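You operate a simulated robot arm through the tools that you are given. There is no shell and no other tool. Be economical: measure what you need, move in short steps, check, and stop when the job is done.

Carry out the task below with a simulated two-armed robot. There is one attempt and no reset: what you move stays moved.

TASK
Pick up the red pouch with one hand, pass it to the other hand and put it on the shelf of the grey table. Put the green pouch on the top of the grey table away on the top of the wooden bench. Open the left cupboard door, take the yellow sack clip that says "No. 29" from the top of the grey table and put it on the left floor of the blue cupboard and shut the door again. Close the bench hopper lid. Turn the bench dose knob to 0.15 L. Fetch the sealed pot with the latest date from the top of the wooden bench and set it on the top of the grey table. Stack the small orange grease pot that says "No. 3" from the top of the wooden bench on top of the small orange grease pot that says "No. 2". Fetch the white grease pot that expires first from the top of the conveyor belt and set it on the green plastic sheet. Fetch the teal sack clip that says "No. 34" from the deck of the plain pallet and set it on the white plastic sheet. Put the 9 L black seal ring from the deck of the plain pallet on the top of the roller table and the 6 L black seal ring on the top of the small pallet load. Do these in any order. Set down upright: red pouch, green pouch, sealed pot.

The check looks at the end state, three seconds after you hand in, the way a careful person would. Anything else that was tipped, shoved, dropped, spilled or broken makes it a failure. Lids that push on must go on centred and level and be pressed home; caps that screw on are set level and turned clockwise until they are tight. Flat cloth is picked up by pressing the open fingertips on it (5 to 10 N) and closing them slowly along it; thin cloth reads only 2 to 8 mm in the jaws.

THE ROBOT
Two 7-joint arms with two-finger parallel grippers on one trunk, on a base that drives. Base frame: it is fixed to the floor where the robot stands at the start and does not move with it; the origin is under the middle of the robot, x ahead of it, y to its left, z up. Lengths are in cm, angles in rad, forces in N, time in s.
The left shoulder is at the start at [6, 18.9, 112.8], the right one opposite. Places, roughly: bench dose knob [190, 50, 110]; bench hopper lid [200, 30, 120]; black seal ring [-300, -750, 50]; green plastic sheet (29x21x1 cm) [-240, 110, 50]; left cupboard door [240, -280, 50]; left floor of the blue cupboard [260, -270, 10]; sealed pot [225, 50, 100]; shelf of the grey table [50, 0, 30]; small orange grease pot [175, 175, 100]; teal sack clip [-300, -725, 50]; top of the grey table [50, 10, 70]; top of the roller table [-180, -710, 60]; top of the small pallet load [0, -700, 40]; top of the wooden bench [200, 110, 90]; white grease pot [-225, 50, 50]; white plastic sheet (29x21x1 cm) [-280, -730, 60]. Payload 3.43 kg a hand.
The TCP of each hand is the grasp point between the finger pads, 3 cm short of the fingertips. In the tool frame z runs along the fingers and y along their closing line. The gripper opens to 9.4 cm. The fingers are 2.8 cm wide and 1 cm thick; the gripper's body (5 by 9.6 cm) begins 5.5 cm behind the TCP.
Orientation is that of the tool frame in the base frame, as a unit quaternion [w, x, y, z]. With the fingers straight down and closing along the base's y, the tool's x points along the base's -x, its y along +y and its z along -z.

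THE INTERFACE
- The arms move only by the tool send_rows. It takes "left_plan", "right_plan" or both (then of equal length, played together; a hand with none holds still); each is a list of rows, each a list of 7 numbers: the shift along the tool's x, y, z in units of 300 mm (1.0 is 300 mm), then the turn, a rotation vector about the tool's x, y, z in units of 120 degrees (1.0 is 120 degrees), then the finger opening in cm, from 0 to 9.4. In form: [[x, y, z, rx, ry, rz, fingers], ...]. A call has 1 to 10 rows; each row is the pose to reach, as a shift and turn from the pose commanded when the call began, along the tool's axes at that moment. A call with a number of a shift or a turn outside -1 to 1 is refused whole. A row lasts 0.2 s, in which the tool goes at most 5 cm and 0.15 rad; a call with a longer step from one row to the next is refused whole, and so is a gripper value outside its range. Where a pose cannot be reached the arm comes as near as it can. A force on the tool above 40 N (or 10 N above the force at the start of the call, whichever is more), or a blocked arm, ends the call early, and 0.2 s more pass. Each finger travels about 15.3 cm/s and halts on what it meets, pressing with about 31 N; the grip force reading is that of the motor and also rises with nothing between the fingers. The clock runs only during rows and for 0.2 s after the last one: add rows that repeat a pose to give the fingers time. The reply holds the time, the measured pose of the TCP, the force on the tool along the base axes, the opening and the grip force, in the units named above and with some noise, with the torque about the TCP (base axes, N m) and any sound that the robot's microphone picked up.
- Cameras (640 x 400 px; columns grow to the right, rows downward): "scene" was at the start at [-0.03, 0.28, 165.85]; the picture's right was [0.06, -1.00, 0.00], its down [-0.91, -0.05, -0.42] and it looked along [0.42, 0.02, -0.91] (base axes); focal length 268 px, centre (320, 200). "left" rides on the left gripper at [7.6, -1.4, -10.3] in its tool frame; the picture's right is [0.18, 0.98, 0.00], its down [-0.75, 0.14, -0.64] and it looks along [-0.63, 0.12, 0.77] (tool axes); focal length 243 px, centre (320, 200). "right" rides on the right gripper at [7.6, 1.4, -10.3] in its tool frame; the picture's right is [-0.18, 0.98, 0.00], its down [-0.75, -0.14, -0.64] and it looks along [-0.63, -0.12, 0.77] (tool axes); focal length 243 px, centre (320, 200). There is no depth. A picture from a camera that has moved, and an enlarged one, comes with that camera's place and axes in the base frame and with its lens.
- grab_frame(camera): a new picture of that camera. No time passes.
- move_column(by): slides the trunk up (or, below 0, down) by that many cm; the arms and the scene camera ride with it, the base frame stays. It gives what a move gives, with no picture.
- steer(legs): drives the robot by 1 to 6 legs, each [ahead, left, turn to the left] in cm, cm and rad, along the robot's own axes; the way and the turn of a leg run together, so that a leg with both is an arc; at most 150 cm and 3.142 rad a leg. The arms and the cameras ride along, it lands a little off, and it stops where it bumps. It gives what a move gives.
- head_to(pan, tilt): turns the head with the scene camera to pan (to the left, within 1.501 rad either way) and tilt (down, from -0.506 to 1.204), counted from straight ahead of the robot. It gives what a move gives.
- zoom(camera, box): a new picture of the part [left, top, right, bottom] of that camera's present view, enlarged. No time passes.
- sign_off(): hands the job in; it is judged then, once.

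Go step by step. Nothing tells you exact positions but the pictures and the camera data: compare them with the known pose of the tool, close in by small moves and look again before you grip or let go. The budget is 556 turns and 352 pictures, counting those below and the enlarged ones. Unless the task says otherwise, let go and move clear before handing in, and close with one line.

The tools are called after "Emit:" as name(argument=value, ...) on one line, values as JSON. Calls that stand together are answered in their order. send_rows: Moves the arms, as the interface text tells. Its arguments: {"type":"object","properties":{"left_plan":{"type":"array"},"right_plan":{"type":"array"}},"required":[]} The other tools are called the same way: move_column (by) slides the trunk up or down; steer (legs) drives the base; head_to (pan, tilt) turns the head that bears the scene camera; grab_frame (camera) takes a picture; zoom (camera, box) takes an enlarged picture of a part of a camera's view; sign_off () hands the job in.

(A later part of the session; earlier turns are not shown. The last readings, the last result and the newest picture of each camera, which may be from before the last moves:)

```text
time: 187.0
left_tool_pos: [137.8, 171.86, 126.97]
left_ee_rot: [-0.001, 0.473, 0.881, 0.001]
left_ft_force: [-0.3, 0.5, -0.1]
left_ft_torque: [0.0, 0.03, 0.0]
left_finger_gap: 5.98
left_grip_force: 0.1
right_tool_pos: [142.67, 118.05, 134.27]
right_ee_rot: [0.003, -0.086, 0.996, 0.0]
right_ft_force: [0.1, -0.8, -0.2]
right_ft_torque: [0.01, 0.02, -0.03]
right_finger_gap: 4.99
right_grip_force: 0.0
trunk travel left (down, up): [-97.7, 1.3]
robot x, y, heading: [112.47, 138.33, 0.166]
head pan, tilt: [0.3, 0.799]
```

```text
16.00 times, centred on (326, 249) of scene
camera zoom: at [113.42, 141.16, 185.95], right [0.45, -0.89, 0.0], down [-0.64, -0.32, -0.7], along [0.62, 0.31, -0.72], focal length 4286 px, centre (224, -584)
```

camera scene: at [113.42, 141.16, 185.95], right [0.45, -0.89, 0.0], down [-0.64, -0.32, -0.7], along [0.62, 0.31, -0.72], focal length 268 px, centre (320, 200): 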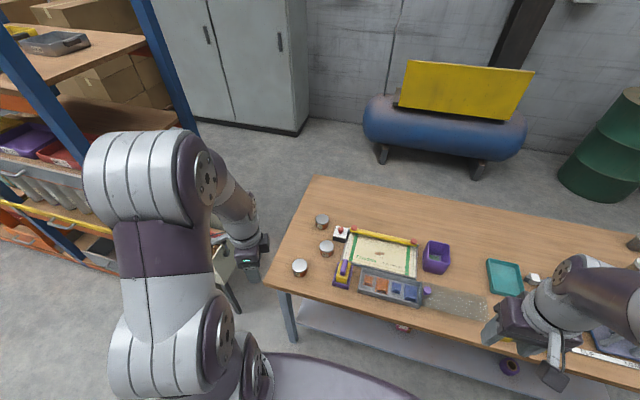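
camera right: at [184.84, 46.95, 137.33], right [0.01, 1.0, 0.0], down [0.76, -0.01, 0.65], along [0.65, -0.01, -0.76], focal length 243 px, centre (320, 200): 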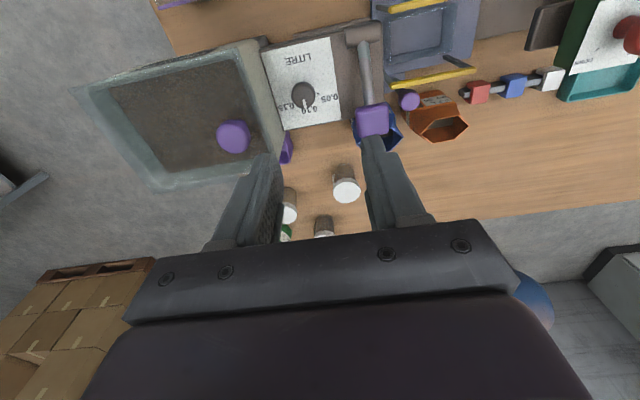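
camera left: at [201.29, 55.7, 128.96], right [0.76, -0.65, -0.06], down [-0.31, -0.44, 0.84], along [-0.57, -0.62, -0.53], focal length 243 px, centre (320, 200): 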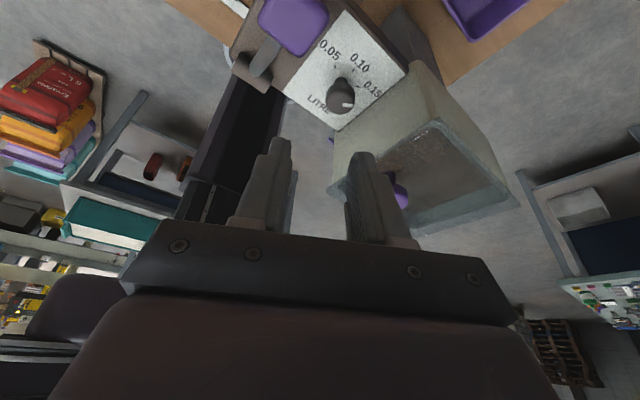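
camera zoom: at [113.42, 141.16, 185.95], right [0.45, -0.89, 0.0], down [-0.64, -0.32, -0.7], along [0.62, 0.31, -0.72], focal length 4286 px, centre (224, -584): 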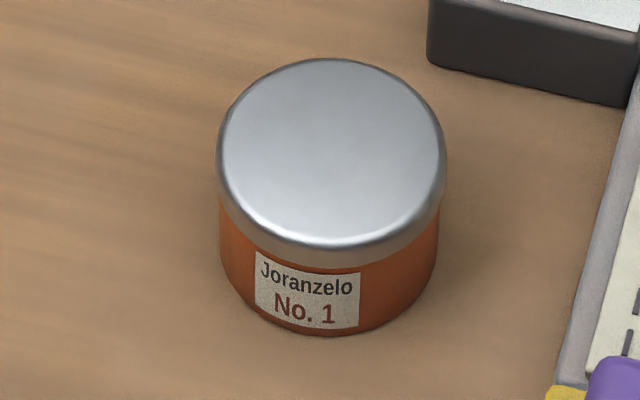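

No. 3 is at the front-left corner (159.6, 173.4), No. 2 at (185.7, 176.2), No. 1 between. I lower the trunk 18 cm, align the left hand with the bench and tilt it 30° forward for reach.

Emit:
steer(legs=[[0, 14, 0]])

Emit:
send_rows(left_plan=[[0, 0, 0, 0, 0, -0.07, 9.0], [0, 0, 0, 0, 0, -0.14, 9.0], [0, 0, 0, 0, 0, -0.21, 9.0], [0, 0, 0, 0, 0, -0.28, 9.0], [0, 0, 0, 0, 0, -0.35, 9.0], [0, 0, 0, 0, 0, -0.42, 9.0], [0, 0, 0, 0, 0, -0.49, 9.0], [0, 0, 0, 0, 0, -0.552, 9.0]])

Emit:
send_rows(left_plan=[[0, 0, 0, 0, -0.0625, 0, 9.0], [0, 0, 0, 0, -0.125, 0, 9.0], [0, 0, 0, 0, -0.1875, 0, 9.0], [0, 0, 0, 0, -0.25, 0, 9.0]])

Emit:
move_column(by=-18)

Emit:
grab_frame(camera="left")

Emit:
grab_frame(camera="scene")

```text
time: 188.3
left_tool_pos: [135.38, 185.2, 127.02]
left_ee_rot: [-0.002, 0.472, 0.882, 0.002]
left_ft_force: [0.5, -0.9, -0.7]
left_ft_torque: [-0.01, 0.05, 0.01]
left_finger_gap: 6.0
left_grip_force: 0.0
right_tool_pos: [140.32, 131.43, 134.22]
right_ee_rot: [0.003, -0.087, 0.996, 0.001]
right_ft_force: [-0.5, -0.1, 0.6]
right_ft_torque: [0.01, -0.01, 0.02]
right_finger_gap: 5.02
right_grip_force: 0.0
trunk travel left (down, up): [-97.7, 1.3]
robot x, y, heading: [110.15, 151.95, 0.172]
head pan, tilt: [0.3, 0.799]
```

```text
time: 190.1
left_tool_pos: [135.27, 185.39, 126.85]
left_ee_rot: [-0.001, -0.088, 0.996, 0.002]
left_ft_force: [-0.1, 0.1, 0.0]
left_ft_torque: [0.01, 0.03, 0.0]
left_finger_gap: 9.03
left_grip_force: 0.0
right_tool_pos: [140.32, 131.75, 134.26]
right_ee_rot: [0.002, -0.088, 0.996, -0.001]
right_ft_force: [-0.4, 0.0, 0.7]
right_ft_torque: [-0.01, 0.02, 0.0]
right_finger_gap: 4.99
right_grip_force: 0.0
trunk travel left (down, up): [-97.7, 1.3]
robot x, y, heading: [109.85, 152.25, 0.173]
head pan, tilt: [0.3, 0.799]
```

```text
time: 191.1
left_tool_pos: [135.32, 184.81, 126.84]
left_ee_rot: [0.213, -0.081, 0.974, 0.004]
left_ft_force: [-0.2, -0.6, -0.5]
left_ft_torque: [0.0, 0.02, 0.0]
left_finger_gap: 9.01
left_grip_force: 0.0
left hand out of reach, approached as far as the arm can: row 4
right_tool_pos: [140.35, 131.74, 134.38]
right_ee_rot: [0.003, -0.086, 0.996, 0.0]
right_ft_force: [-1.0, 0.4, 0.6]
right_ft_torque: [-0.01, -0.03, 0.0]
right_finger_gap: 4.99
right_grip_force: 0.1
trunk travel left (down, up): [-97.7, 1.3]
robot x, y, heading: [109.76, 152.21, 0.172]
head pan, tilt: [0.3, 0.799]
```

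```text
time: 193.1
left_tool_pos: [135.43, 184.8, 108.78]
left_ee_rot: [0.214, -0.081, 0.973, 0.004]
left_ft_force: [-0.3, 0.3, -0.3]
left_ft_torque: [-0.01, -0.03, -0.01]
left_finger_gap: 8.98
left_grip_force: 0.0
right_tool_pos: [140.25, 131.66, 116.23]
right_ee_rot: [0.003, -0.087, 0.996, 0.001]
right_ft_force: [-0.1, 0.0, -0.1]
right_ft_torque: [-0.03, 0.02, 0.04]
right_finger_gap: 4.99
right_grip_force: 0.1
trunk travel left (down, up): [-79.7, 19.3]
robot x, y, heading: [109.67, 152.58, 0.17]
head pan, tilt: [0.3, 0.799]
```

```text
239 pictures are left
camera left: at [124.58, 181.82, 115.08], right [-0.32, 0.94, -0.1], down [0.39, 0.23, 0.89], along [0.86, 0.25, -0.44], focal length 243 px, centre (320, 200)
```

left: 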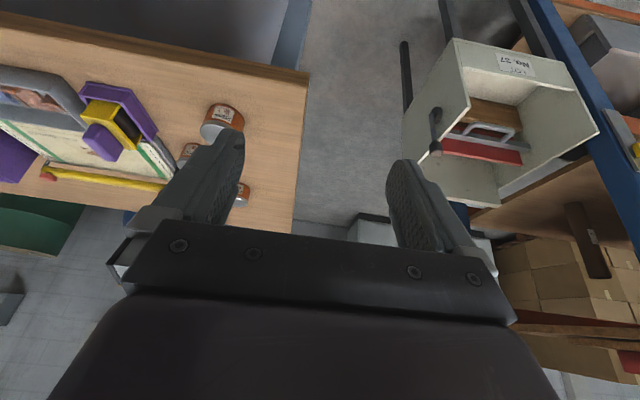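

```text
238 pictures are left
camera scene: at [111.06, 154.76, 167.96], right [0.45, -0.89, 0.0], down [-0.64, -0.33, -0.7], along [0.62, 0.32, -0.72], focal length 268 px, centre (320, 200)
```

scene: 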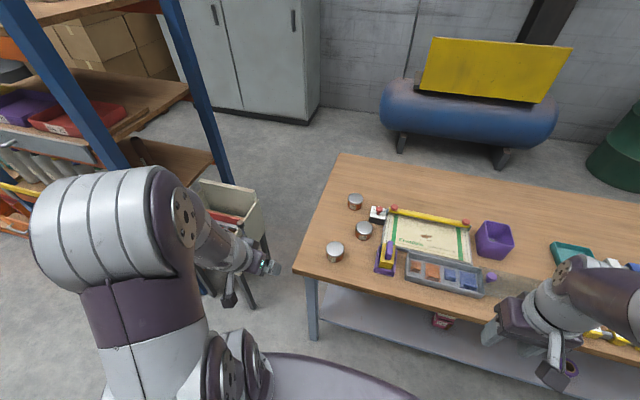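

I bring the left hand forward over pot No. 3.

Emit:
send_rows(left_plan=[[-0.07, -0.09, 0.055, 0, -0.008, 0, 9], [-0.14, -0.18, 0.11, 0, -0.015, 0, 9], [-0.21, -0.27, 0.165, 0, -0.023, 0, 9], [-0.28, -0.36, 0.22, 0, -0.03, 0, 9], [-0.34, -0.44, 0.28, 0, -0.038, 0, 9], [-0.405, -0.517, 0.332, 0, -0.045, 0, 9]])

Emit:
grab_frame(camera="left")

Emit:
zoom(camera="scene", box=[240, 170, 400, 290])

```text
time: 194.5
left_tool_pos: [153.1, 171.65, 105.31]
left_ee_rot: [0.258, -0.082, 0.963, 0.008]
left_ft_force: [0.4, -0.2, 0.5]
left_ft_torque: [-0.02, 0.03, 0.01]
left_finger_gap: 9.02
left_grip_force: 0.0
right_tool_pos: [140.47, 131.69, 116.3]
right_ee_rot: [0.002, -0.087, 0.996, 0.0]
right_ft_force: [-0.5, 0.8, -0.3]
right_ft_torque: [-0.01, 0.01, -0.01]
right_finger_gap: 5.0
right_grip_force: 0.1
trunk travel left (down, up): [-79.7, 19.3]
robot x, y, heading: [109.83, 152.33, 0.169]
head pan, tilt: [0.3, 0.799]
```

```text
237 pictures are left
camera left: at [141.8, 168.52, 110.47], right [-0.31, 0.94, -0.12], down [0.3, 0.22, 0.93], along [0.9, 0.26, -0.35], focal length 243 px, centre (320, 200)
```

left: 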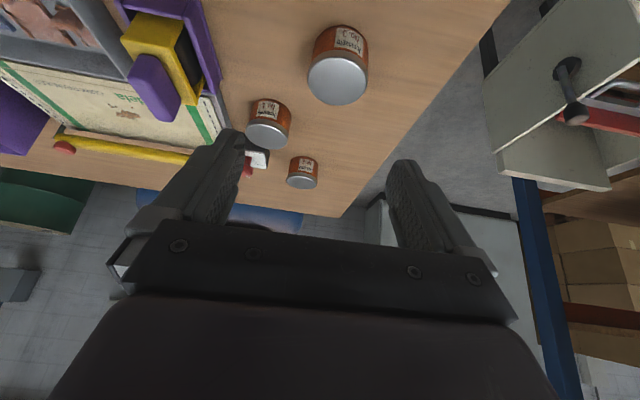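

```text
3.33 times, centred on (320, 230) of scene
camera zoom: at [111.26, 154.69, 167.95], right [0.45, -0.89, 0.0], down [-0.64, -0.33, -0.7], along [0.62, 0.32, -0.72], focal length 893 px, centre (320, 100)
```

zoom: 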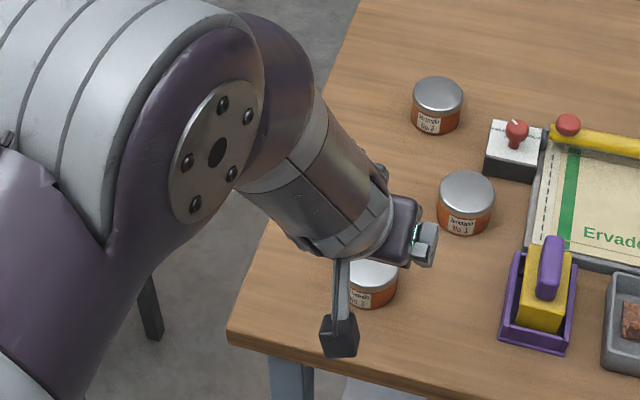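

Emit:
send_rows(left_plan=[[0.022, 0.007, 0.14, 0, 0, 0, 9], [0.043, 0.015, 0.28, 0, 0, 0, 9], [0.062, 0.022, 0.41, 0, 0, 0, 9]])

Emit:
grab_frame(camera="left")

```text
time: 195.3
left_tool_pos: [157.18, 172.73, 93.62]
left_ee_rot: [0.258, -0.08, 0.963, 0.008]
left_ft_force: [0.2, 0.8, 0.3]
left_ft_torque: [-0.01, -0.01, -0.02]
left_finger_gap: 9.0
left_grip_force: 0.0
right_tool_pos: [140.34, 131.78, 116.31]
right_ee_rot: [0.003, -0.087, 0.996, 0.0]
right_ft_force: [1.1, -0.7, 0.3]
right_ft_torque: [0.0, 0.0, -0.02]
right_finger_gap: 4.98
right_grip_force: 0.1
trunk travel left (down, up): [-79.7, 19.3]
robot x, y, heading: [109.57, 152.05, 0.174]
head pan, tilt: [0.3, 0.799]
```

```text
235 pictures are left
camera left: at [145.8, 169.64, 98.84], right [-0.31, 0.94, -0.12], down [0.3, 0.22, 0.93], along [0.9, 0.26, -0.35], focal length 243 px, centre (320, 200)
```

left: 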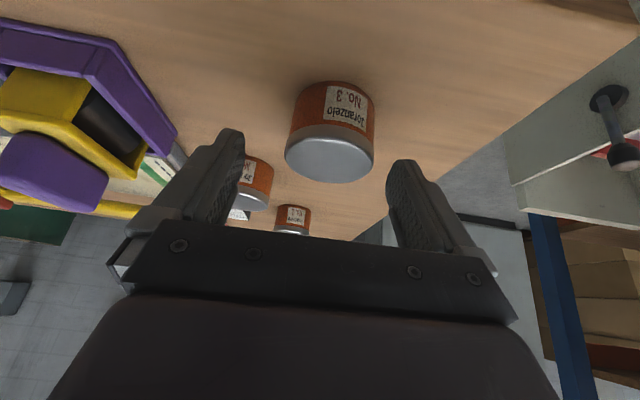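

Emit:
send_rows(left_plan=[[0.007, 0.028, 0.06, 0, 0, 0, 9], [0.014, 0.028, 0.12, 0, 0, 0, 9], [0.014, 0.028, 0.16, 0, 0, 0, 9], [0.014, 0.028, 0.16, 0, 0, 0, 9]])

Emit:
grab_frame(camera="left")

```text
time: 196.3
left_tool_pos: [159.1, 173.77, 89.4]
left_ee_rot: [0.259, -0.081, 0.962, 0.007]
left_ft_force: [-0.5, -0.1, 0.6]
left_ft_torque: [0.07, 0.02, 0.03]
left_finger_gap: 8.95
left_grip_force: 0.1
right_tool_pos: [140.28, 131.65, 116.21]
right_ee_rot: [0.003, -0.087, 0.996, 0.001]
right_ft_force: [0.1, -0.3, 0.3]
right_ft_torque: [-0.02, -0.01, 0.02]
right_finger_gap: 5.01
right_grip_force: 0.0
trunk travel left (down, up): [-79.7, 19.3]
robot x, y, heading: [109.93, 152.19, 0.169]
head pan, tilt: [0.3, 0.799]
```

```text
234 pictures are left
camera left: at [147.79, 170.66, 94.59], right [-0.31, 0.94, -0.12], down [0.3, 0.22, 0.93], along [0.9, 0.26, -0.35], focal length 243 px, centre (320, 200)
```

left: 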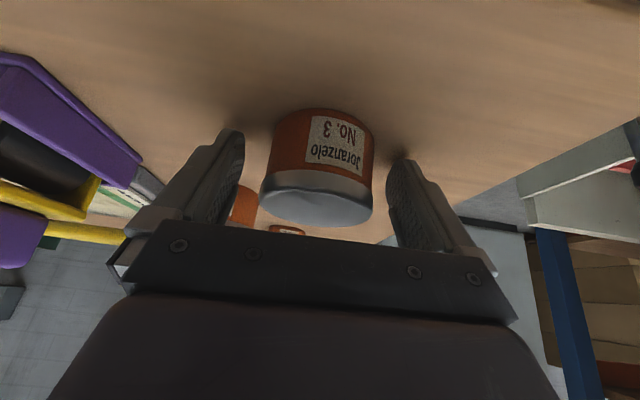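

Pot No. 3 is centred. I close the fingers.

Emit:
send_rows(left_plan=[[0, 0, 0, 0, 0, 0, 8], [0, 0, 0, 0, 0, 0, 7], [0, 0, 0, 0, 0, 0, 6], [0, 0, 0, 0, 0, 0, 5], [0, 0, 0, 0, 0, 0, 4], [0, 0, 0, 0, 0, 0, 4]])

Emit:
send_rows(left_plan=[[0.02, 0, -0.035, 0, 0, 0, 4], [0.06, 0, -0.1, 0, 0, 0, 4], [0.12, 0, -0.2, 0, 0, 0, 4], [0.18, 0, -0.32, 0, 0, 0, 4]])

Emit:
grab_frame(camera="left")

```text
time: 197.7
left_tool_pos: [159.12, 173.81, 89.36]
left_ee_rot: [0.259, -0.081, 0.963, 0.008]
left_ft_force: [0.9, 0.0, 0.2]
left_ft_torque: [-0.01, -0.02, 0.01]
left_finger_gap: 6.35
left_grip_force: 30.9
right_tool_pos: [140.37, 131.71, 116.23]
right_ee_rot: [0.003, -0.087, 0.996, 0.0]
right_ft_force: [0.3, 0.2, -0.2]
right_ft_torque: [-0.04, 0.01, 0.01]
right_finger_gap: 4.98
right_grip_force: 0.1
trunk travel left (down, up): [-79.7, 19.3]
robot x, y, heading: [110.11, 152.18, 0.17]
head pan, tilt: [0.3, 0.799]
```

```text
time: 198.7
left_tool_pos: [150.24, 172.77, 94.89]
left_ee_rot: [0.259, -0.081, 0.962, 0.008]
left_ft_force: [-0.6, 0.4, -0.9]
left_ft_torque: [0.0, -0.02, -0.03]
left_finger_gap: 6.36
left_grip_force: 30.9
right_tool_pos: [140.19, 131.73, 116.2]
right_ee_rot: [0.003, -0.088, 0.996, 0.0]
right_ft_force: [-0.1, 0.6, -1.1]
right_ft_torque: [-0.03, 0.0, 0.02]
right_finger_gap: 5.01
right_grip_force: 0.0
trunk travel left (down, up): [-79.7, 19.3]
robot x, y, heading: [109.75, 151.83, 0.17]
head pan, tilt: [0.3, 0.799]
```

```text
233 pictures are left
camera left: at [138.83, 169.65, 100.06], right [-0.31, 0.94, -0.12], down [0.3, 0.22, 0.93], along [0.9, 0.26, -0.35], focal length 243 px, centre (320, 200)
```

left: 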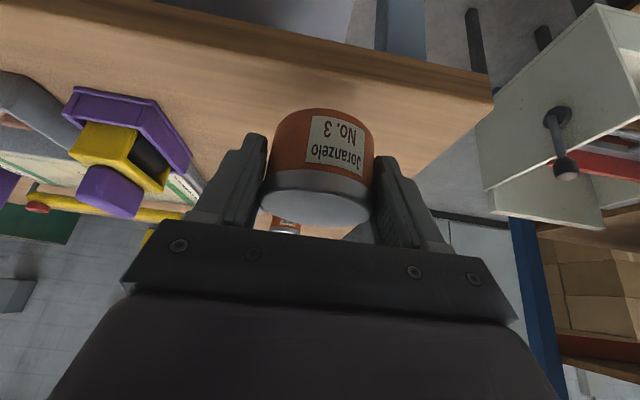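

Held. I raise it and drive 20 cm ahead.

Emit:
send_rows(left_plan=[[-0.066, 0, -0.115, 0, 0, 0, 4], [-0.133, 0, -0.231, 0, 0, 0, 4]])

Emit:
steer(legs=[[20, -2, 0]])

Emit:
grab_frame(camera="left")

Emit:
head_to(pan=0.2, tilt=0.9)

Emit:
grab_frame(camera="scene")

```text
time: 199.3
left_tool_pos: [149.89, 173.03, 102.86]
left_ee_rot: [0.259, -0.081, 0.962, 0.008]
left_ft_force: [-0.2, -0.5, -1.1]
left_ft_torque: [0.03, 0.02, 0.0]
left_finger_gap: 6.39
left_grip_force: 30.6
right_tool_pos: [140.22, 131.63, 116.28]
right_ee_rot: [0.002, -0.087, 0.996, 0.0]
right_ft_force: [0.2, -0.4, 0.1]
right_ft_torque: [0.01, -0.01, 0.0]
right_finger_gap: 4.98
right_grip_force: 0.1
trunk travel left (down, up): [-79.7, 19.3]
robot x, y, heading: [109.88, 152.14, 0.17]
head pan, tilt: [0.3, 0.799]
```

```text
time: 200.9
left_tool_pos: [170.52, 174.11, 102.78]
left_ee_rot: [0.26, -0.076, 0.963, 0.006]
left_ft_force: [0.6, -0.2, -1.4]
left_ft_torque: [-0.01, 0.02, 0.03]
left_finger_gap: 6.35
left_grip_force: 31.0
right_tool_pos: [160.7, 132.81, 116.28]
right_ee_rot: [0.003, -0.083, 0.997, 0.001]
right_ft_force: [0.2, 0.2, 0.0]
right_ft_torque: [0.02, 0.02, -0.01]
right_finger_gap: 5.04
right_grip_force: 0.0
trunk travel left (down, up): [-79.7, 19.3]
robot x, y, heading: [130.3, 153.68, 0.16]
head pan, tilt: [0.3, 0.799]
```

```text
232 pictures are left
camera left: at [159.24, 171.04, 107.87], right [-0.31, 0.94, -0.12], down [0.3, 0.21, 0.93], along [0.9, 0.25, -0.35], focal length 243 px, centre (320, 200)
```

left: 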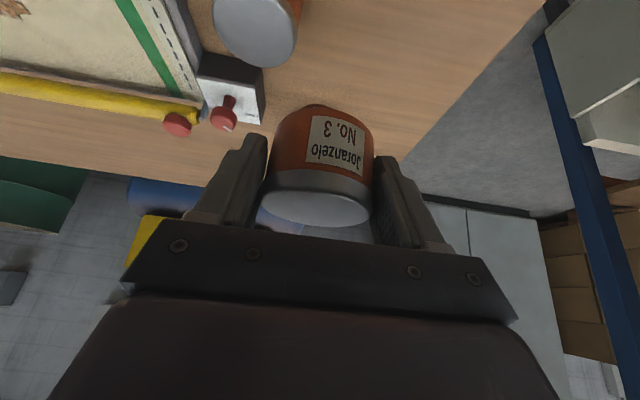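

```text
time: 201.6
left_tool_pos: [170.72, 174.13, 102.61]
left_ee_rot: [0.258, -0.077, 0.963, 0.006]
left_ft_force: [0.2, 0.0, -1.1]
left_ft_torque: [-0.04, 0.0, -0.01]
left_finger_gap: 6.36
left_grip_force: 30.6
right_tool_pos: [160.69, 132.85, 116.29]
right_ee_rot: [0.002, -0.083, 0.997, 0.0]
right_ft_force: [-0.3, -1.0, 0.0]
right_ft_torque: [0.01, -0.01, -0.01]
right_finger_gap: 4.99
right_grip_force: 0.0
trunk travel left (down, up): [-79.7, 19.3]
robot x, y, heading: [130.54, 153.28, 0.163]
head pan, tilt: [0.201, 0.901]
```

```text
231 pictures are left
camera scene: at [131.62, 155.27, 167.16], right [0.36, -0.93, 0.0], down [-0.73, -0.28, -0.62], along [0.58, 0.22, -0.78], focal length 268 px, centre (320, 200)
```

scene: 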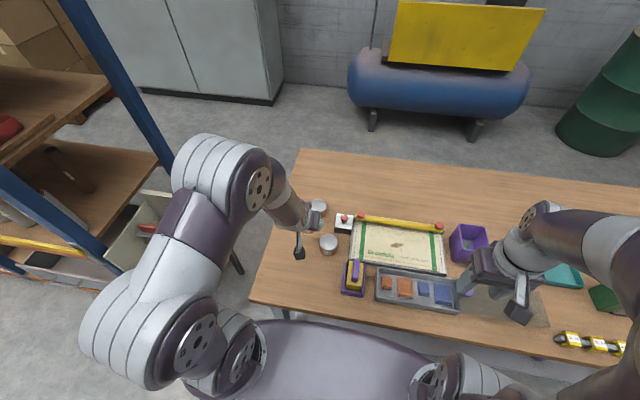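

Emit:
zoom(camera="scene", box=[280, 180, 360, 260])

```text
5.00 times, centred on (320, 220) of scene
camera zoom: at [131.62, 155.27, 167.16], right [0.36, -0.93, 0.0], down [-0.73, -0.28, -0.62], along [0.58, 0.22, -0.78], focal length 1340 px, centre (320, 100)
```

zoom: 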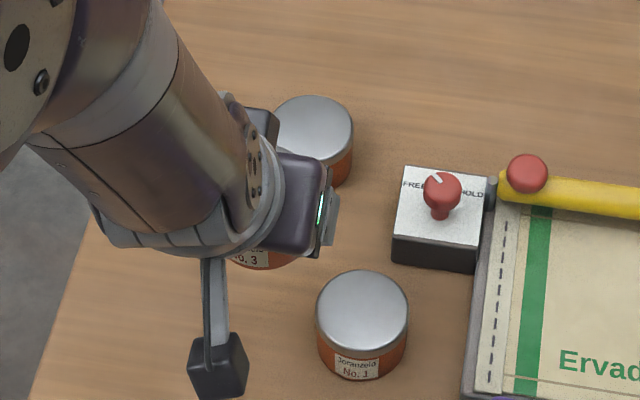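

Emit:
send_rows(left_plan=[[-0.11, 0, 0.064, 0, 0, 0, 4], [-0.22, 0, 0.127, 0, 0, 0, 4], [-0.33, 0, 0.19, 0, 0, 0, 4], [-0.422, 0, 0.243, 0, 0, 0, 4], [-0.422, 0, 0.243, 0, 0, 0, 4]])

Emit:
grab_frame(camera="left")

Emit:
zoom(camera="scene", box=[280, 160, 360, 240])

```text
time: 202.8
left_tool_pos: [184.92, 176.35, 102.62]
left_ee_rot: [0.259, -0.077, 0.963, 0.006]
left_ft_force: [-0.1, 0.2, -0.7]
left_ft_torque: [0.04, -0.02, 0.01]
left_finger_gap: 6.35
left_grip_force: 31.4
right_tool_pos: [160.54, 132.94, 116.31]
right_ee_rot: [0.002, -0.083, 0.997, 0.001]
right_ft_force: [-0.7, 0.1, 0.2]
right_ft_torque: [-0.01, -0.02, -0.01]
right_finger_gap: 4.99
right_grip_force: 0.0
trunk travel left (down, up): [-79.7, 19.3]
robot x, y, heading: [130.56, 153.56, 0.165]
head pan, tilt: [0.201, 0.901]
```

```text
229 pictures are left
camera left: at [173.55, 173.32, 107.76], right [-0.3, 0.94, -0.12], down [0.3, 0.22, 0.93], along [0.9, 0.25, -0.35], focal length 243 px, centre (320, 200)
```

left: 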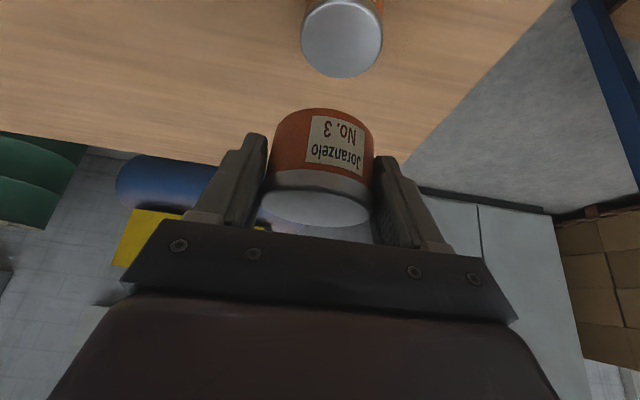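

```text
5.00 times, centred on (320, 200) of scene
camera zoom: at [131.36, 155.24, 167.16], right [0.36, -0.93, 0.0], down [-0.73, -0.28, -0.62], along [0.58, 0.22, -0.78], focal length 1340 px, centre (320, 200)
```

zoom: 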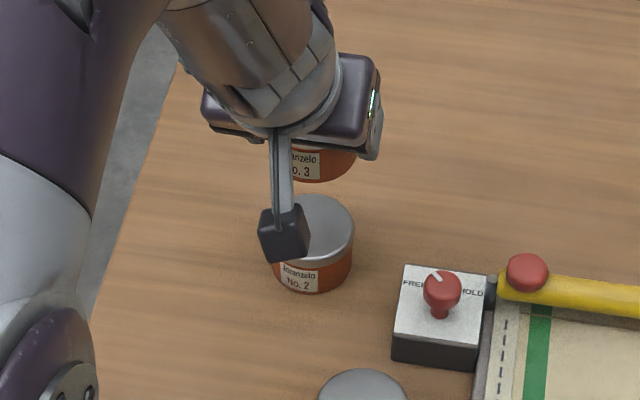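

Held pot is ~0.9 cm too far forward of No. 2; I correct and lower to ~1.2 cm above it.

Emit:
send_rows(left_plan=[[0.026, 0, -0.015, 0, 0, 0, 4], [0.07, 0, 0.065, 0, 0, 0, 4], [0.115, 0, 0.14, 0, 0, 0, 4], [0.143, 0, 0.187, 0, 0, 0, 4], [0.143, 0, 0.187, 0, 0, 0, 4]])

Emit:
grab_frame(camera="left")

Emit:
zoom(camera="scene", box=[290, 180, 350, 230])

```text
time: 204.0
left_tool_pos: [184.18, 175.87, 95.57]
left_ee_rot: [0.259, -0.077, 0.963, 0.007]
left_ft_force: [-1.0, 0.7, -0.3]
left_ft_torque: [-0.01, 0.01, -0.02]
left_finger_gap: 6.37
left_grip_force: 30.9
right_tool_pos: [160.59, 132.74, 116.25]
right_ee_rot: [0.002, -0.083, 0.997, 0.0]
right_ft_force: [-0.6, 0.0, 0.3]
right_ft_torque: [0.01, 0.01, 0.03]
right_finger_gap: 5.0
right_grip_force: 0.0
trunk travel left (down, up): [-79.7, 19.3]
robot x, y, heading: [130.53, 153.34, 0.163]
head pan, tilt: [0.201, 0.901]
```

```text
227 pictures are left
camera left: at [172.82, 172.89, 100.75], right [-0.31, 0.94, -0.12], down [0.3, 0.21, 0.93], along [0.9, 0.25, -0.35], focal length 243 px, centre (320, 200)
```

left: 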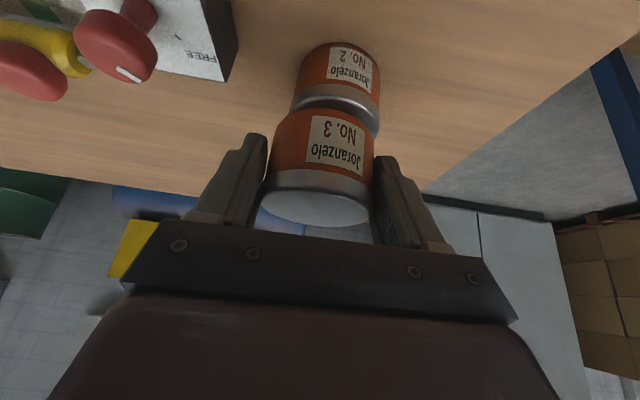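

```text
8.00 times, centred on (320, 205) of scene
camera zoom: at [131.49, 155.26, 167.16], right [0.36, -0.93, 0.0], down [-0.73, -0.28, -0.62], along [0.58, 0.22, -0.78], focal length 2143 px, centre (320, 160)
```

zoom: 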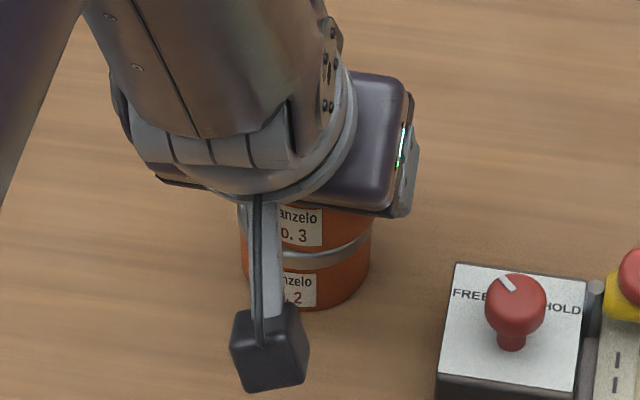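

Laterally aligned; I nudge 0.5 cm forward and lower to contact.

Emit:
send_rows(left_plan=[[-0.014, 0, 0.008, 0, 0, 0, 4], [-0.006, 0, 0.022, 0, 0, 0, 4], [0.001, 0, 0.034, 0, 0, 0, 4], [0.001, 0, 0.034, 0, 0, 0, 4]])

Emit:
grab_frame(camera="left")

Emit:
zoom(camera="scene", box=[300, 190, 340, 220])

```text
time: 205.0
left_tool_pos: [184.57, 175.97, 94.7]
left_ee_rot: [0.258, -0.076, 0.963, 0.007]
left_ft_force: [0.0, -0.7, -0.1]
left_ft_torque: [-0.01, 0.0, 0.01]
left_finger_gap: 6.37
left_grip_force: 31.2
right_tool_pos: [160.81, 132.86, 116.22]
right_ee_rot: [0.003, -0.083, 0.997, 0.0]
right_ft_force: [0.6, 0.6, -1.0]
right_ft_torque: [0.02, 0.01, 0.01]
right_finger_gap: 4.97
right_grip_force: 0.0
trunk travel left (down, up): [-79.7, 19.3]
robot x, y, heading: [130.11, 153.55, 0.163]
head pan, tilt: [0.201, 0.901]
```

```text
225 pictures are left
camera left: at [173.22, 172.97, 99.9], right [-0.31, 0.94, -0.12], down [0.3, 0.21, 0.93], along [0.9, 0.25, -0.35], focal length 243 px, centre (320, 200)
```

left: 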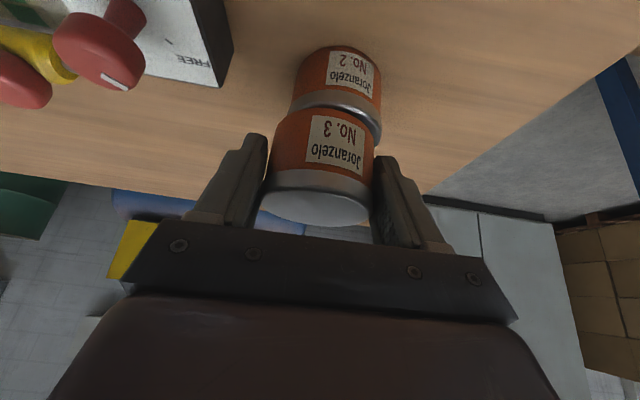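

```text
13.33 times, centred on (320, 205) of scene
camera zoom: at [131.5, 155.27, 167.16], right [0.36, -0.93, 0.0], down [-0.73, -0.28, -0.62], along [0.58, 0.22, -0.78], focal length 3572 px, centre (320, 133)
```

zoom: 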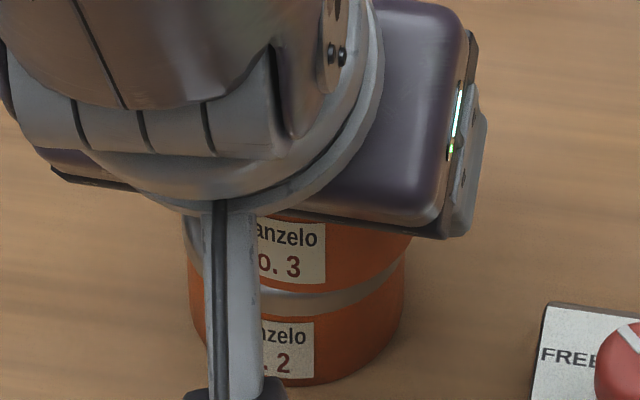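

Emit:
send_rows(left_plan=[[0.005, 0.006, 0.009, 0, 0, 0, 4], [0.01, 0.006, 0.017, 0, 0, 0, 4], [0.01, 0.006, 0.017, 0, 0, 0, 4]])

Emit:
send_rows(left_plan=[[0.005, 0, 0.009, 0, 0, 0, 4], [0.007, 0, 0.012, 0, 0, 0, 4], [0.007, 0, 0.012, 0, 0, 0, 4]])

```text
time: 205.8
left_tool_pos: [184.44, 176.22, 94.21]
left_ee_rot: [0.259, -0.077, 0.963, 0.005]
left_ft_force: [0.4, 0.0, -0.9]
left_ft_torque: [0.0, -0.01, 0.05]
left_finger_gap: 6.35
left_grip_force: 30.9
right_tool_pos: [160.64, 132.89, 116.34]
right_ee_rot: [0.003, -0.083, 0.997, 0.0]
right_ft_force: [-0.3, -0.3, -0.2]
right_ft_torque: [0.0, 0.01, -0.02]
right_finger_gap: 5.02
right_grip_force: 0.0
trunk travel left (down, up): [-79.7, 19.3]
robot x, y, heading: [130.26, 153.54, 0.166]
head pan, tilt: [0.201, 0.901]
```

```text
time: 206.6
left_tool_pos: [184.58, 176.25, 93.99]
left_ee_rot: [0.262, -0.076, 0.962, 0.007]
left_ft_force: [-0.2, 1.8, 18.9]
left_ft_torque: [0.3, -0.05, 0.04]
left_finger_gap: 6.33
left_grip_force: 31.3
right_tool_pos: [160.46, 132.85, 116.24]
right_ee_rot: [0.003, -0.083, 0.997, 0.001]
right_ft_force: [-0.8, 0.3, -0.9]
right_ft_torque: [-0.01, -0.02, 0.0]
right_finger_gap: 5.01
right_grip_force: 0.1
trunk travel left (down, up): [-79.7, 19.3]
robot x, y, heading: [130.41, 153.67, 0.164]
head pan, tilt: [0.201, 0.901]
```

Contact. I release gently and look.

Emit:
send_rows(left_plan=[[-0.003, 0, -0.006, 0, 0, 0, 4], [-0.003, 0, -0.006, 0, 0, 0, 6.6], [-0.003, 0, -0.006, 0, 0, 0, 7.2], [-0.003, 0, -0.006, 0, 0, 0, 8.2], [-0.003, 0, -0.006, 0, 0, 0, 8.2]])

Emit:
grab_frame(camera="left")

```text
time: 207.8
left_tool_pos: [184.57, 176.2, 94.01]
left_ee_rot: [0.259, -0.076, 0.963, 0.007]
left_ft_force: [-0.8, -0.6, -0.6]
left_ft_torque: [0.02, 0.02, -0.01]
left_finger_gap: 8.17
left_grip_force: 0.1
right_tool_pos: [160.68, 132.85, 116.23]
right_ee_rot: [0.003, -0.082, 0.997, 0.001]
right_ft_force: [-0.6, 0.0, -0.7]
right_ft_torque: [0.05, 0.0, -0.04]
right_finger_gap: 5.01
right_grip_force: 0.1
trunk travel left (down, up): [-79.7, 19.3]
robot x, y, heading: [130.3, 153.46, 0.164]
head pan, tilt: [0.201, 0.901]
```

```text
223 pictures are left
camera left: at [173.21, 173.13, 99.15], right [-0.31, 0.94, -0.12], down [0.3, 0.21, 0.93], along [0.9, 0.25, -0.35], focal length 243 px, centre (320, 200)
```

left: 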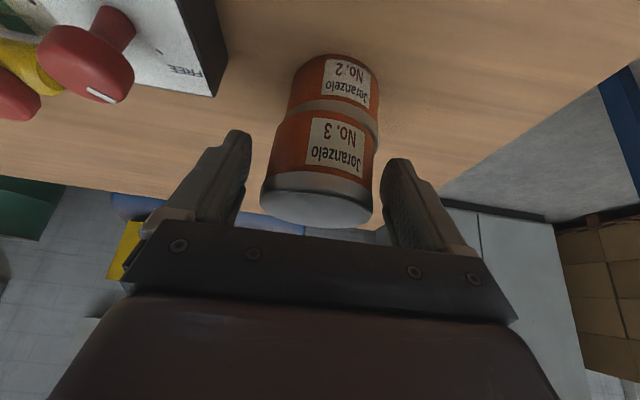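

Stacked well. I retreat upward and back.

Emit:
send_rows(left_plan=[[-0.03, 0.006, -0.05, 0, 0, 0, 9], [-0.09, 0.006, -0.15, 0, 0, 0, 9], [-0.15, 0.006, -0.26, 0, 0, 0, 9], [-0.17, 0.006, -0.4, 0, 0, 0, 9], [-0.17, 0.006, -0.55, 0, 0, 0, 9]])

Emit:
steer(legs=[[-22, 0, 0]])

Emit:
zoom(camera="scene", box=[280, 120, 400, 240])

```text
time: 209.0
left_tool_pos: [180.23, 176.31, 110.7]
left_ee_rot: [0.26, -0.065, 0.963, 0.013]
left_ft_force: [-0.6, -0.8, 0.3]
left_ft_torque: [0.02, -0.04, 0.12]
left_finger_gap: 9.02
left_grip_force: 0.0
left hand out of reach, approached as far as the arm can: row 4
right_tool_pos: [160.35, 132.98, 116.32]
right_ee_rot: [0.004, -0.083, 0.997, 0.0]
right_ft_force: [-0.5, -0.2, 1.3]
right_ft_torque: [0.0, -0.04, 0.01]
right_finger_gap: 5.0
right_grip_force: 0.1
trunk travel left (down, up): [-79.7, 19.3]
robot x, y, heading: [130.44, 153.62, 0.158]
head pan, tilt: [0.201, 0.901]
```

```text
time: 210.7
left_tool_pos: [159.21, 172.83, 110.58]
left_ee_rot: [0.258, -0.076, 0.963, 0.006]
left_ft_force: [-0.3, 0.6, -0.3]
left_ft_torque: [-0.01, 0.01, -0.01]
left_finger_gap: 8.97
left_grip_force: 0.1
right_tool_pos: [139.1, 129.32, 116.31]
right_ee_rot: [0.003, -0.082, 0.997, 0.0]
right_ft_force: [0.0, 0.0, -0.1]
right_ft_torque: [-0.04, 0.02, -0.01]
right_finger_gap: 4.99
right_grip_force: 0.1
trunk travel left (down, up): [-79.7, 19.3]
robot x, y, heading: [109.11, 150.15, 0.161]
head pan, tilt: [0.201, 0.901]
```

```text
3.33 times, centred on (340, 180) of scene
camera zoom: at [110.05, 151.75, 167.16], right [0.35, -0.94, 0.0], down [-0.73, -0.28, -0.62], along [0.58, 0.22, -0.78], focal length 893 px, centre (253, 267)
```

zoom: 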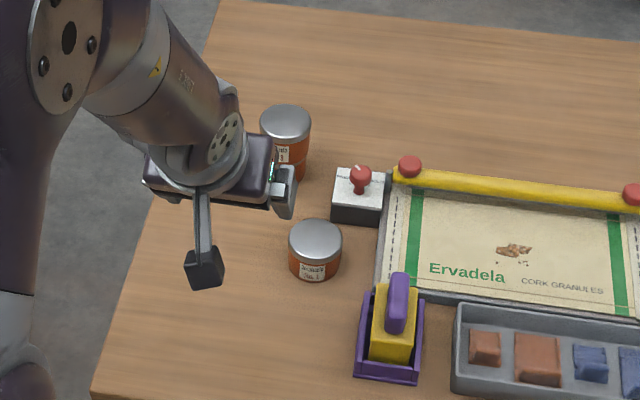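

Stack stands. Now the sealed pot from the right end with the right hand: retract the left arm and drive round.

Emit:
send_rows(left_plan=[[0.07, 0.04, -0.07, 0, 0.025, 0, 9], [0.135, 0.08, -0.14, 0, 0.05, 0, 9], [0.2, 0.12, -0.21, 0, 0.075, 0, 9], [0.27, 0.16, -0.28, 0, 0.1, 0, 9], [0.34, 0.2, -0.35, 0, 0.125, 0, 9], [0.41, 0.24, -0.42, 0, 0.15, 0, 9], [0.475, 0.28, -0.49, 0, 0.175, 0, 9], [0.54, 0.32, -0.56, 0, 0.2, 0, 9], [0.61, 0.36, -0.63, 0, 0.225, 0, 9], [0.675, 0.4, -0.697, 0, 0.25, 0, 9]])

Emit:
steer(legs=[[0, -150, 0], [0, -60, 0], [0, 0, 1.585], [0, -75, 0]])

Emit:
head_to(pan=0.0, tilt=0.7)

Emit:
grab_frame(camera="scene")

```text
time: 212.9
left_tool_pos: [129.54, 180.72, 118.28]
left_ee_rot: [0.001, -0.076, 0.997, -0.013]
left_ft_force: [-0.4, -0.7, 0.4]
left_ft_torque: [0.01, -0.04, 0.02]
left_finger_gap: 9.0
left_grip_force: 0.1
left hand out of reach, approached as far as the arm can: row 1, 2, 3, 4
right_tool_pos: [139.09, 129.25, 116.24]
right_ee_rot: [0.003, -0.082, 0.997, 0.0]
right_ft_force: [0.2, 0.2, 0.8]
right_ft_torque: [0.01, -0.01, 0.01]
right_finger_gap: 5.01
right_grip_force: 0.0
trunk travel left (down, up): [-79.7, 19.3]
robot x, y, heading: [109.09, 150.19, 0.158]
head pan, tilt: [0.201, 0.901]
```

```text
time: 231.2
left_tool_pos: [189.71, -28.21, 118.31]
left_ee_rot: [-0.011, 0.782, -0.623, 0.008]
left_ft_force: [0.5, -0.9, -0.4]
left_ft_torque: [0.01, 0.0, -0.02]
left_finger_gap: 9.02
left_grip_force: 0.1
right_tool_pos: [240.13, -14.72, 116.3]
right_ee_rot: [-0.002, 0.787, -0.617, -0.002]
right_ft_force: [0.1, 0.2, 0.2]
right_ft_torque: [-0.03, -0.02, -0.05]
right_finger_gap: 5.01
right_grip_force: 0.0
trunk travel left (down, up): [-79.7, 19.3]
robot x, y, heading: [221.86, -46.36, 1.808]
head pan, tilt: [0.201, 0.901]
```

```text
time: 231.9
left_tool_pos: [189.72, -28.27, 118.2]
left_ee_rot: [-0.011, 0.782, -0.623, 0.009]
left_ft_force: [0.1, -0.1, -0.1]
left_ft_torque: [0.05, 0.04, -0.01]
left_finger_gap: 8.99
left_grip_force: 0.1
right_tool_pos: [240.23, -14.73, 116.15]
right_ee_rot: [-0.001, 0.788, -0.616, -0.002]
right_ft_force: [0.0, 0.2, 0.3]
right_ft_torque: [0.03, 0.01, -0.01]
right_finger_gap: 4.97
right_grip_force: 0.1
trunk travel left (down, up): [-79.7, 19.3]
robot x, y, heading: [222.08, -46.51, 1.81]
head pan, tilt: [0.0, 0.7]
```

```text
221 pictures are left
camera scene: at [221.2, -44.0, 168.77], right [0.97, 0.24, 0.0], down [0.15, -0.63, -0.76], along [-0.18, 0.74, -0.64], focal length 268 px, centre (320, 200)
```

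scene: 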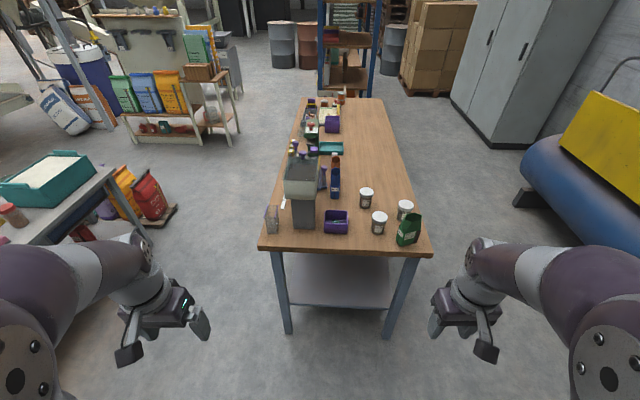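

I retract the left hand a bit, stage the right hand forward and tilt it 30°, then approach.

Emit:
send_rows(right_plan=[[-0.08, 0.07, 0.03, 0, 0, 0, 8.5], [-0.16, 0.14, 0.06, 0, 0, 0, 8.5], [-0.24, 0.21, 0.09, 0, 0, 0, 8.5], [-0.32, 0.28, 0.12, 0, 0, 0, 8.5], [-0.4, 0.34, 0.15, 0, 0, 0, 8.5], [-0.48, 0.4, 0.18, 0, 0, 0, 8.5], [-0.54, 0.45, 0.2, 0, 0, 0, 8.5], [-0.6, 0.5, 0.2, 0, 0, 0, 8.5]], left_plan=[[0.05, 0.0, 0, 0, 0, 0, 9], [0.1, 0.0, 0, 0, 0, 0, 9], [0.15, 0.0, 0, 0, 0, 0, 9], [0.2, 0.0, 0, 0, 0, 0, 9], [0.25, 0.0, 0, 0, 0, 0, 9], [0.3, 0.0, 0, 0, 0, 0, 9], [0.35, 0.0, 0, 0, 0, 0, 9], [0.35, 0.0, 0, 0, 0, 0, 9]])

Emit:
send_rows(right_plan=[[0, 0, 0, 0, -0.0625, 0, 8.5], [0, 0, 0, 0, -0.125, 0, 8.5], [0, 0, 0, 0, -0.1875, 0, 8.5], [0, 0, 0, 0, -0.25, 0, 8.5]])

Emit:
steer(legs=[[0, 0, -0.065], [32, 0, 0]])

Emit:
grab_frame(camera="right")

Emit:
grab_frame(camera="scene")

```text
time: 233.8
left_tool_pos: [188.19, -36.15, 118.74]
left_ee_rot: [-0.011, 0.782, -0.623, 0.01]
left_ft_force: [-0.4, 0.4, -0.3]
left_ft_torque: [0.03, -0.04, 0.0]
left_finger_gap: 8.99
left_grip_force: 0.0
left hand out of reach, approached as far as the arm can: row 4, 5, 6, 7, 8
right_tool_pos: [221.26, -1.0, 110.23]
right_ee_rot: [-0.002, 0.787, -0.617, -0.002]
right_ft_force: [-1.0, 0.2, 0.0]
right_ft_torque: [-0.01, -0.04, 0.04]
right_finger_gap: 8.49
right_grip_force: 0.0
trunk travel left (down, up): [-79.7, 19.3]
robot x, y, heading: [221.9, -46.3, 1.811]
head pan, tilt: [0.0, 0.7]
```

```text
time: 234.8
left_tool_pos: [188.26, -36.46, 118.86]
left_ee_rot: [-0.011, 0.783, -0.622, 0.009]
left_ft_force: [0.3, -0.1, -0.1]
left_ft_torque: [0.02, 0.03, 0.0]
left_finger_gap: 9.01
left_grip_force: 0.1
right_tool_pos: [221.39, -0.97, 110.41]
right_ee_rot: [-0.161, 0.76, -0.594, -0.208]
right_ft_force: [-0.1, -0.4, -0.1]
right_ft_torque: [0.02, 0.0, -0.02]
right_finger_gap: 8.48
right_grip_force: 0.0
trunk travel left (down, up): [-79.7, 19.3]
robot x, y, heading: [221.96, -46.34, 1.809]
head pan, tilt: [0.0, 0.7]
```

```text
time: 237.3
left_tool_pos: [183.55, -3.0, 118.68]
left_ee_rot: [-0.01, 0.761, -0.648, 0.009]
left_ft_force: [-0.1, -1.2, 0.0]
left_ft_torque: [-0.01, 0.04, -0.01]
left_finger_gap: 8.99
left_grip_force: 0.1
right_tool_pos: [219.03, 30.17, 110.33]
right_ee_rot: [-0.167, 0.74, -0.62, -0.2]
right_ft_force: [0.2, 0.1, 0.3]
right_ft_torque: [0.04, 0.01, -0.03]
right_finger_gap: 8.5
right_grip_force: 0.1
trunk travel left (down, up): [-79.7, 19.3]
robot x, y, heading: [216.65, -15.4, 1.745]
head pan, tilt: [0.0, 0.7]
```

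```text
220 pictures are left
camera right: at [219.55, 18.1, 115.38], right [-1.0, -0.02, 0.09], down [0.08, 0.35, 0.93], along [-0.05, 0.94, -0.34], focal length 243 px, centre (320, 200)
```

right: 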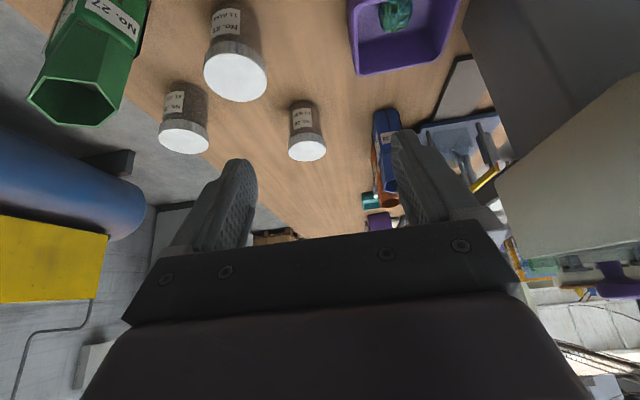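

```text
219 pictures are left
camera scene: at [215.89, -13.02, 168.78], right [0.99, 0.17, 0.0], down [0.11, -0.63, -0.77], along [-0.13, 0.75, -0.64], focal length 268 px, centre (320, 200)
```

scene: 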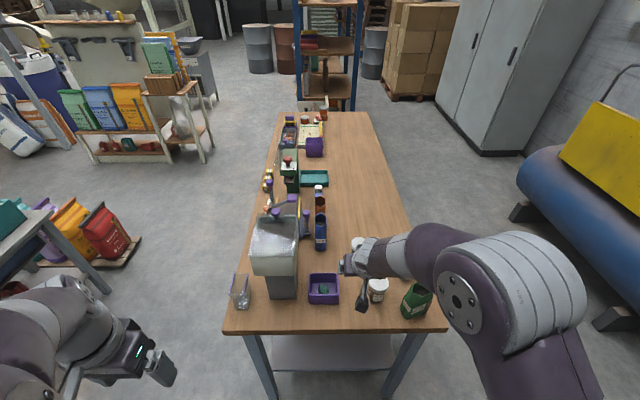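

Emit:
steer(legs=[[12, 0, 0]])

Emit:
grab_frame(camera="right")

```text
time: 238.5
left_tool_pos: [181.47, 8.61, 118.71]
left_ee_rot: [-0.01, 0.762, -0.648, 0.009]
left_ft_force: [-0.3, -0.1, -0.1]
left_ft_torque: [0.01, -0.04, -0.02]
left_finger_gap: 8.98
left_grip_force: 0.0
right_tool_pos: [217.02, 41.72, 110.43]
right_ee_rot: [-0.168, 0.74, -0.62, -0.2]
right_ft_force: [0.0, 0.4, 0.4]
right_ft_torque: [0.0, 0.03, -0.02]
right_finger_gap: 8.48
right_grip_force: 0.0
trunk travel left (down, up): [-79.7, 19.3]
robot x, y, heading: [213.96, -3.99, 1.743]
head pan, tilt: [0.0, 0.7]
```

```text
218 pictures are left
camera right: at [217.53, 29.72, 115.38], right [-1.0, -0.01, 0.09], down [0.08, 0.35, 0.93], along [-0.05, 0.94, -0.34], focal length 243 px, centre (320, 200)
```

right: 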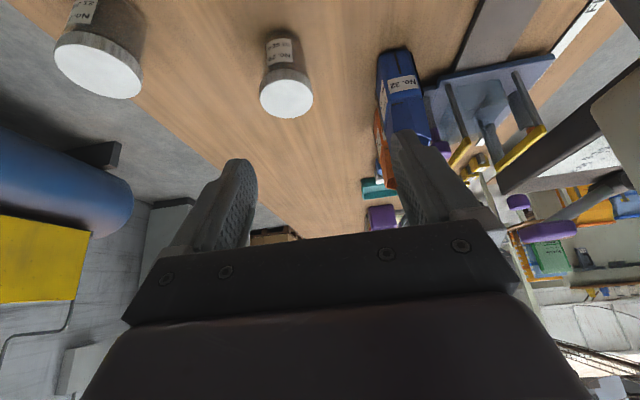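

Emit:
send_rows(right_plan=[[0.01, -0.066, 0.1, 0, 0, 0, 8.5], [0.02, -0.132, 0.22, 0, 0, 0, 8.5], [0.03, -0.132, 0.35, 0, 0, 0, 8.5], [0.035, -0.132, 0.46, 0, 0, 0, 8.5]])

Emit:
grab_frame(camera="right")

Emit:
zoom(camera="scene", box=[280, 200, 440, 320])

```text
time: 239.5
left_tool_pos: [181.45, 8.6, 118.62]
left_ee_rot: [-0.01, 0.762, -0.647, 0.01]
left_ft_force: [0.2, 0.6, 0.3]
left_ft_torque: [-0.02, -0.01, -0.01]
left_finger_gap: 8.99
left_grip_force: 0.0
right_tool_pos: [220.11, 48.42, 97.71]
right_ee_rot: [-0.168, 0.739, -0.62, -0.2]
right_ft_force: [-0.4, -0.7, -0.1]
right_ft_torque: [0.0, -0.01, 0.0]
right_finger_gap: 8.51
right_grip_force: 0.0
trunk travel left (down, up): [-79.7, 19.3]
robot x, y, heading: [214.14, -3.84, 1.745]
head pan, tilt: [0.0, 0.7]
```

```text
217 pictures are left
camera right: at [220.59, 36.36, 102.75], right [-1.0, -0.01, 0.09], down [0.08, 0.35, 0.93], along [-0.05, 0.94, -0.34], focal length 243 px, centre (320, 200)
```

right: 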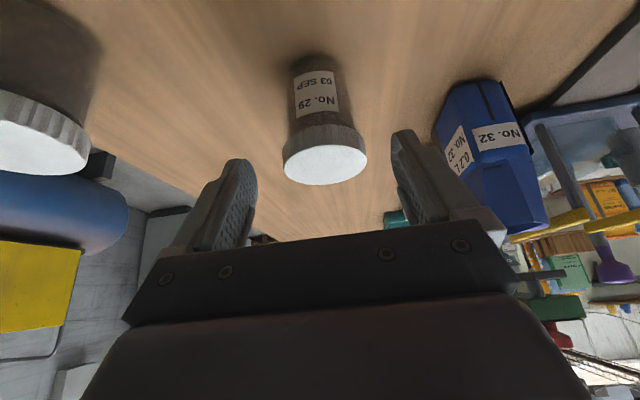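

```text
3.33 times, centred on (360, 260) of scene
camera zoom: at [213.86, -1.25, 168.78], right [0.99, 0.17, 0.0], down [0.11, -0.64, -0.76], along [-0.13, 0.75, -0.64], focal length 893 px, centre (187, 0)
```

zoom: 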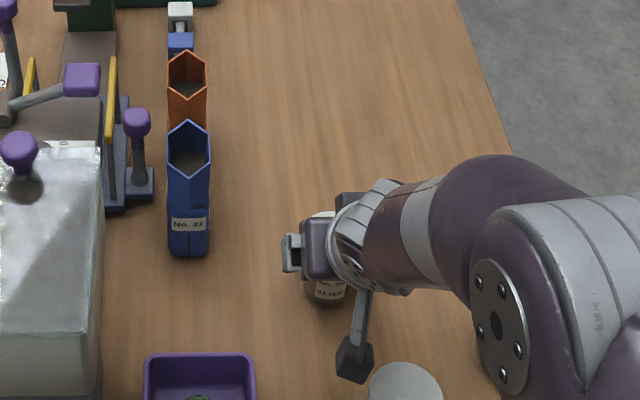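

Label confirmed. I go the rest of the way, centring, and grip.

Emit:
send_rows(right_plan=[[0.005, 0.003, 0.1, 0, 0, 0, 9], [0.01, 0.003, 0.2, 0, 0, 0, 9], [0.01, 0.003, 0.245, 0, 0, 0, 9], [0.01, 0.003, 0.245, 0, 0, 0, 9]])

Emit:
grab_frame(camera="right")

```text
time: 240.5
left_tool_pos: [181.51, 8.64, 118.67]
left_ee_rot: [-0.01, 0.762, -0.648, 0.01]
left_ft_force: [0.5, 0.0, -0.2]
left_ft_torque: [0.01, -0.03, 0.0]
left_finger_gap: 8.98
left_grip_force: 0.0
right_tool_pos: [219.26, 51.72, 91.28]
right_ee_rot: [-0.168, 0.739, -0.62, -0.201]
right_ft_force: [0.5, -0.6, 0.1]
right_ft_torque: [0.01, -0.02, 0.01]
right_finger_gap: 8.99
right_grip_force: 0.0
trunk travel left (down, up): [-79.7, 19.3]
robot x, y, heading: [214.35, -3.68, 1.744]
head pan, tilt: [0.0, 0.7]
```

```text
215 pictures are left
camera right: at [219.82, 39.76, 96.39], right [-1.0, -0.01, 0.09], down [0.08, 0.35, 0.93], along [-0.05, 0.94, -0.34], focal length 243 px, centre (320, 200)
```

right: 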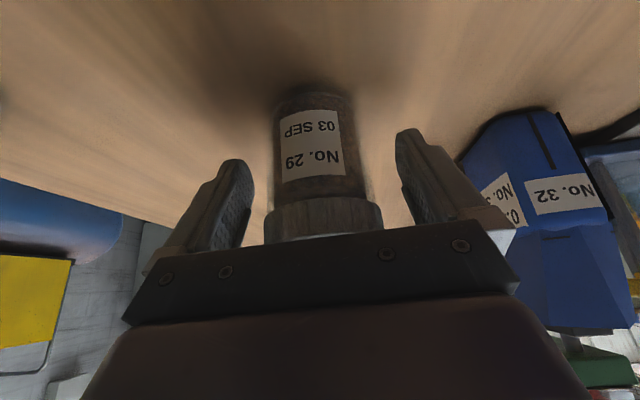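

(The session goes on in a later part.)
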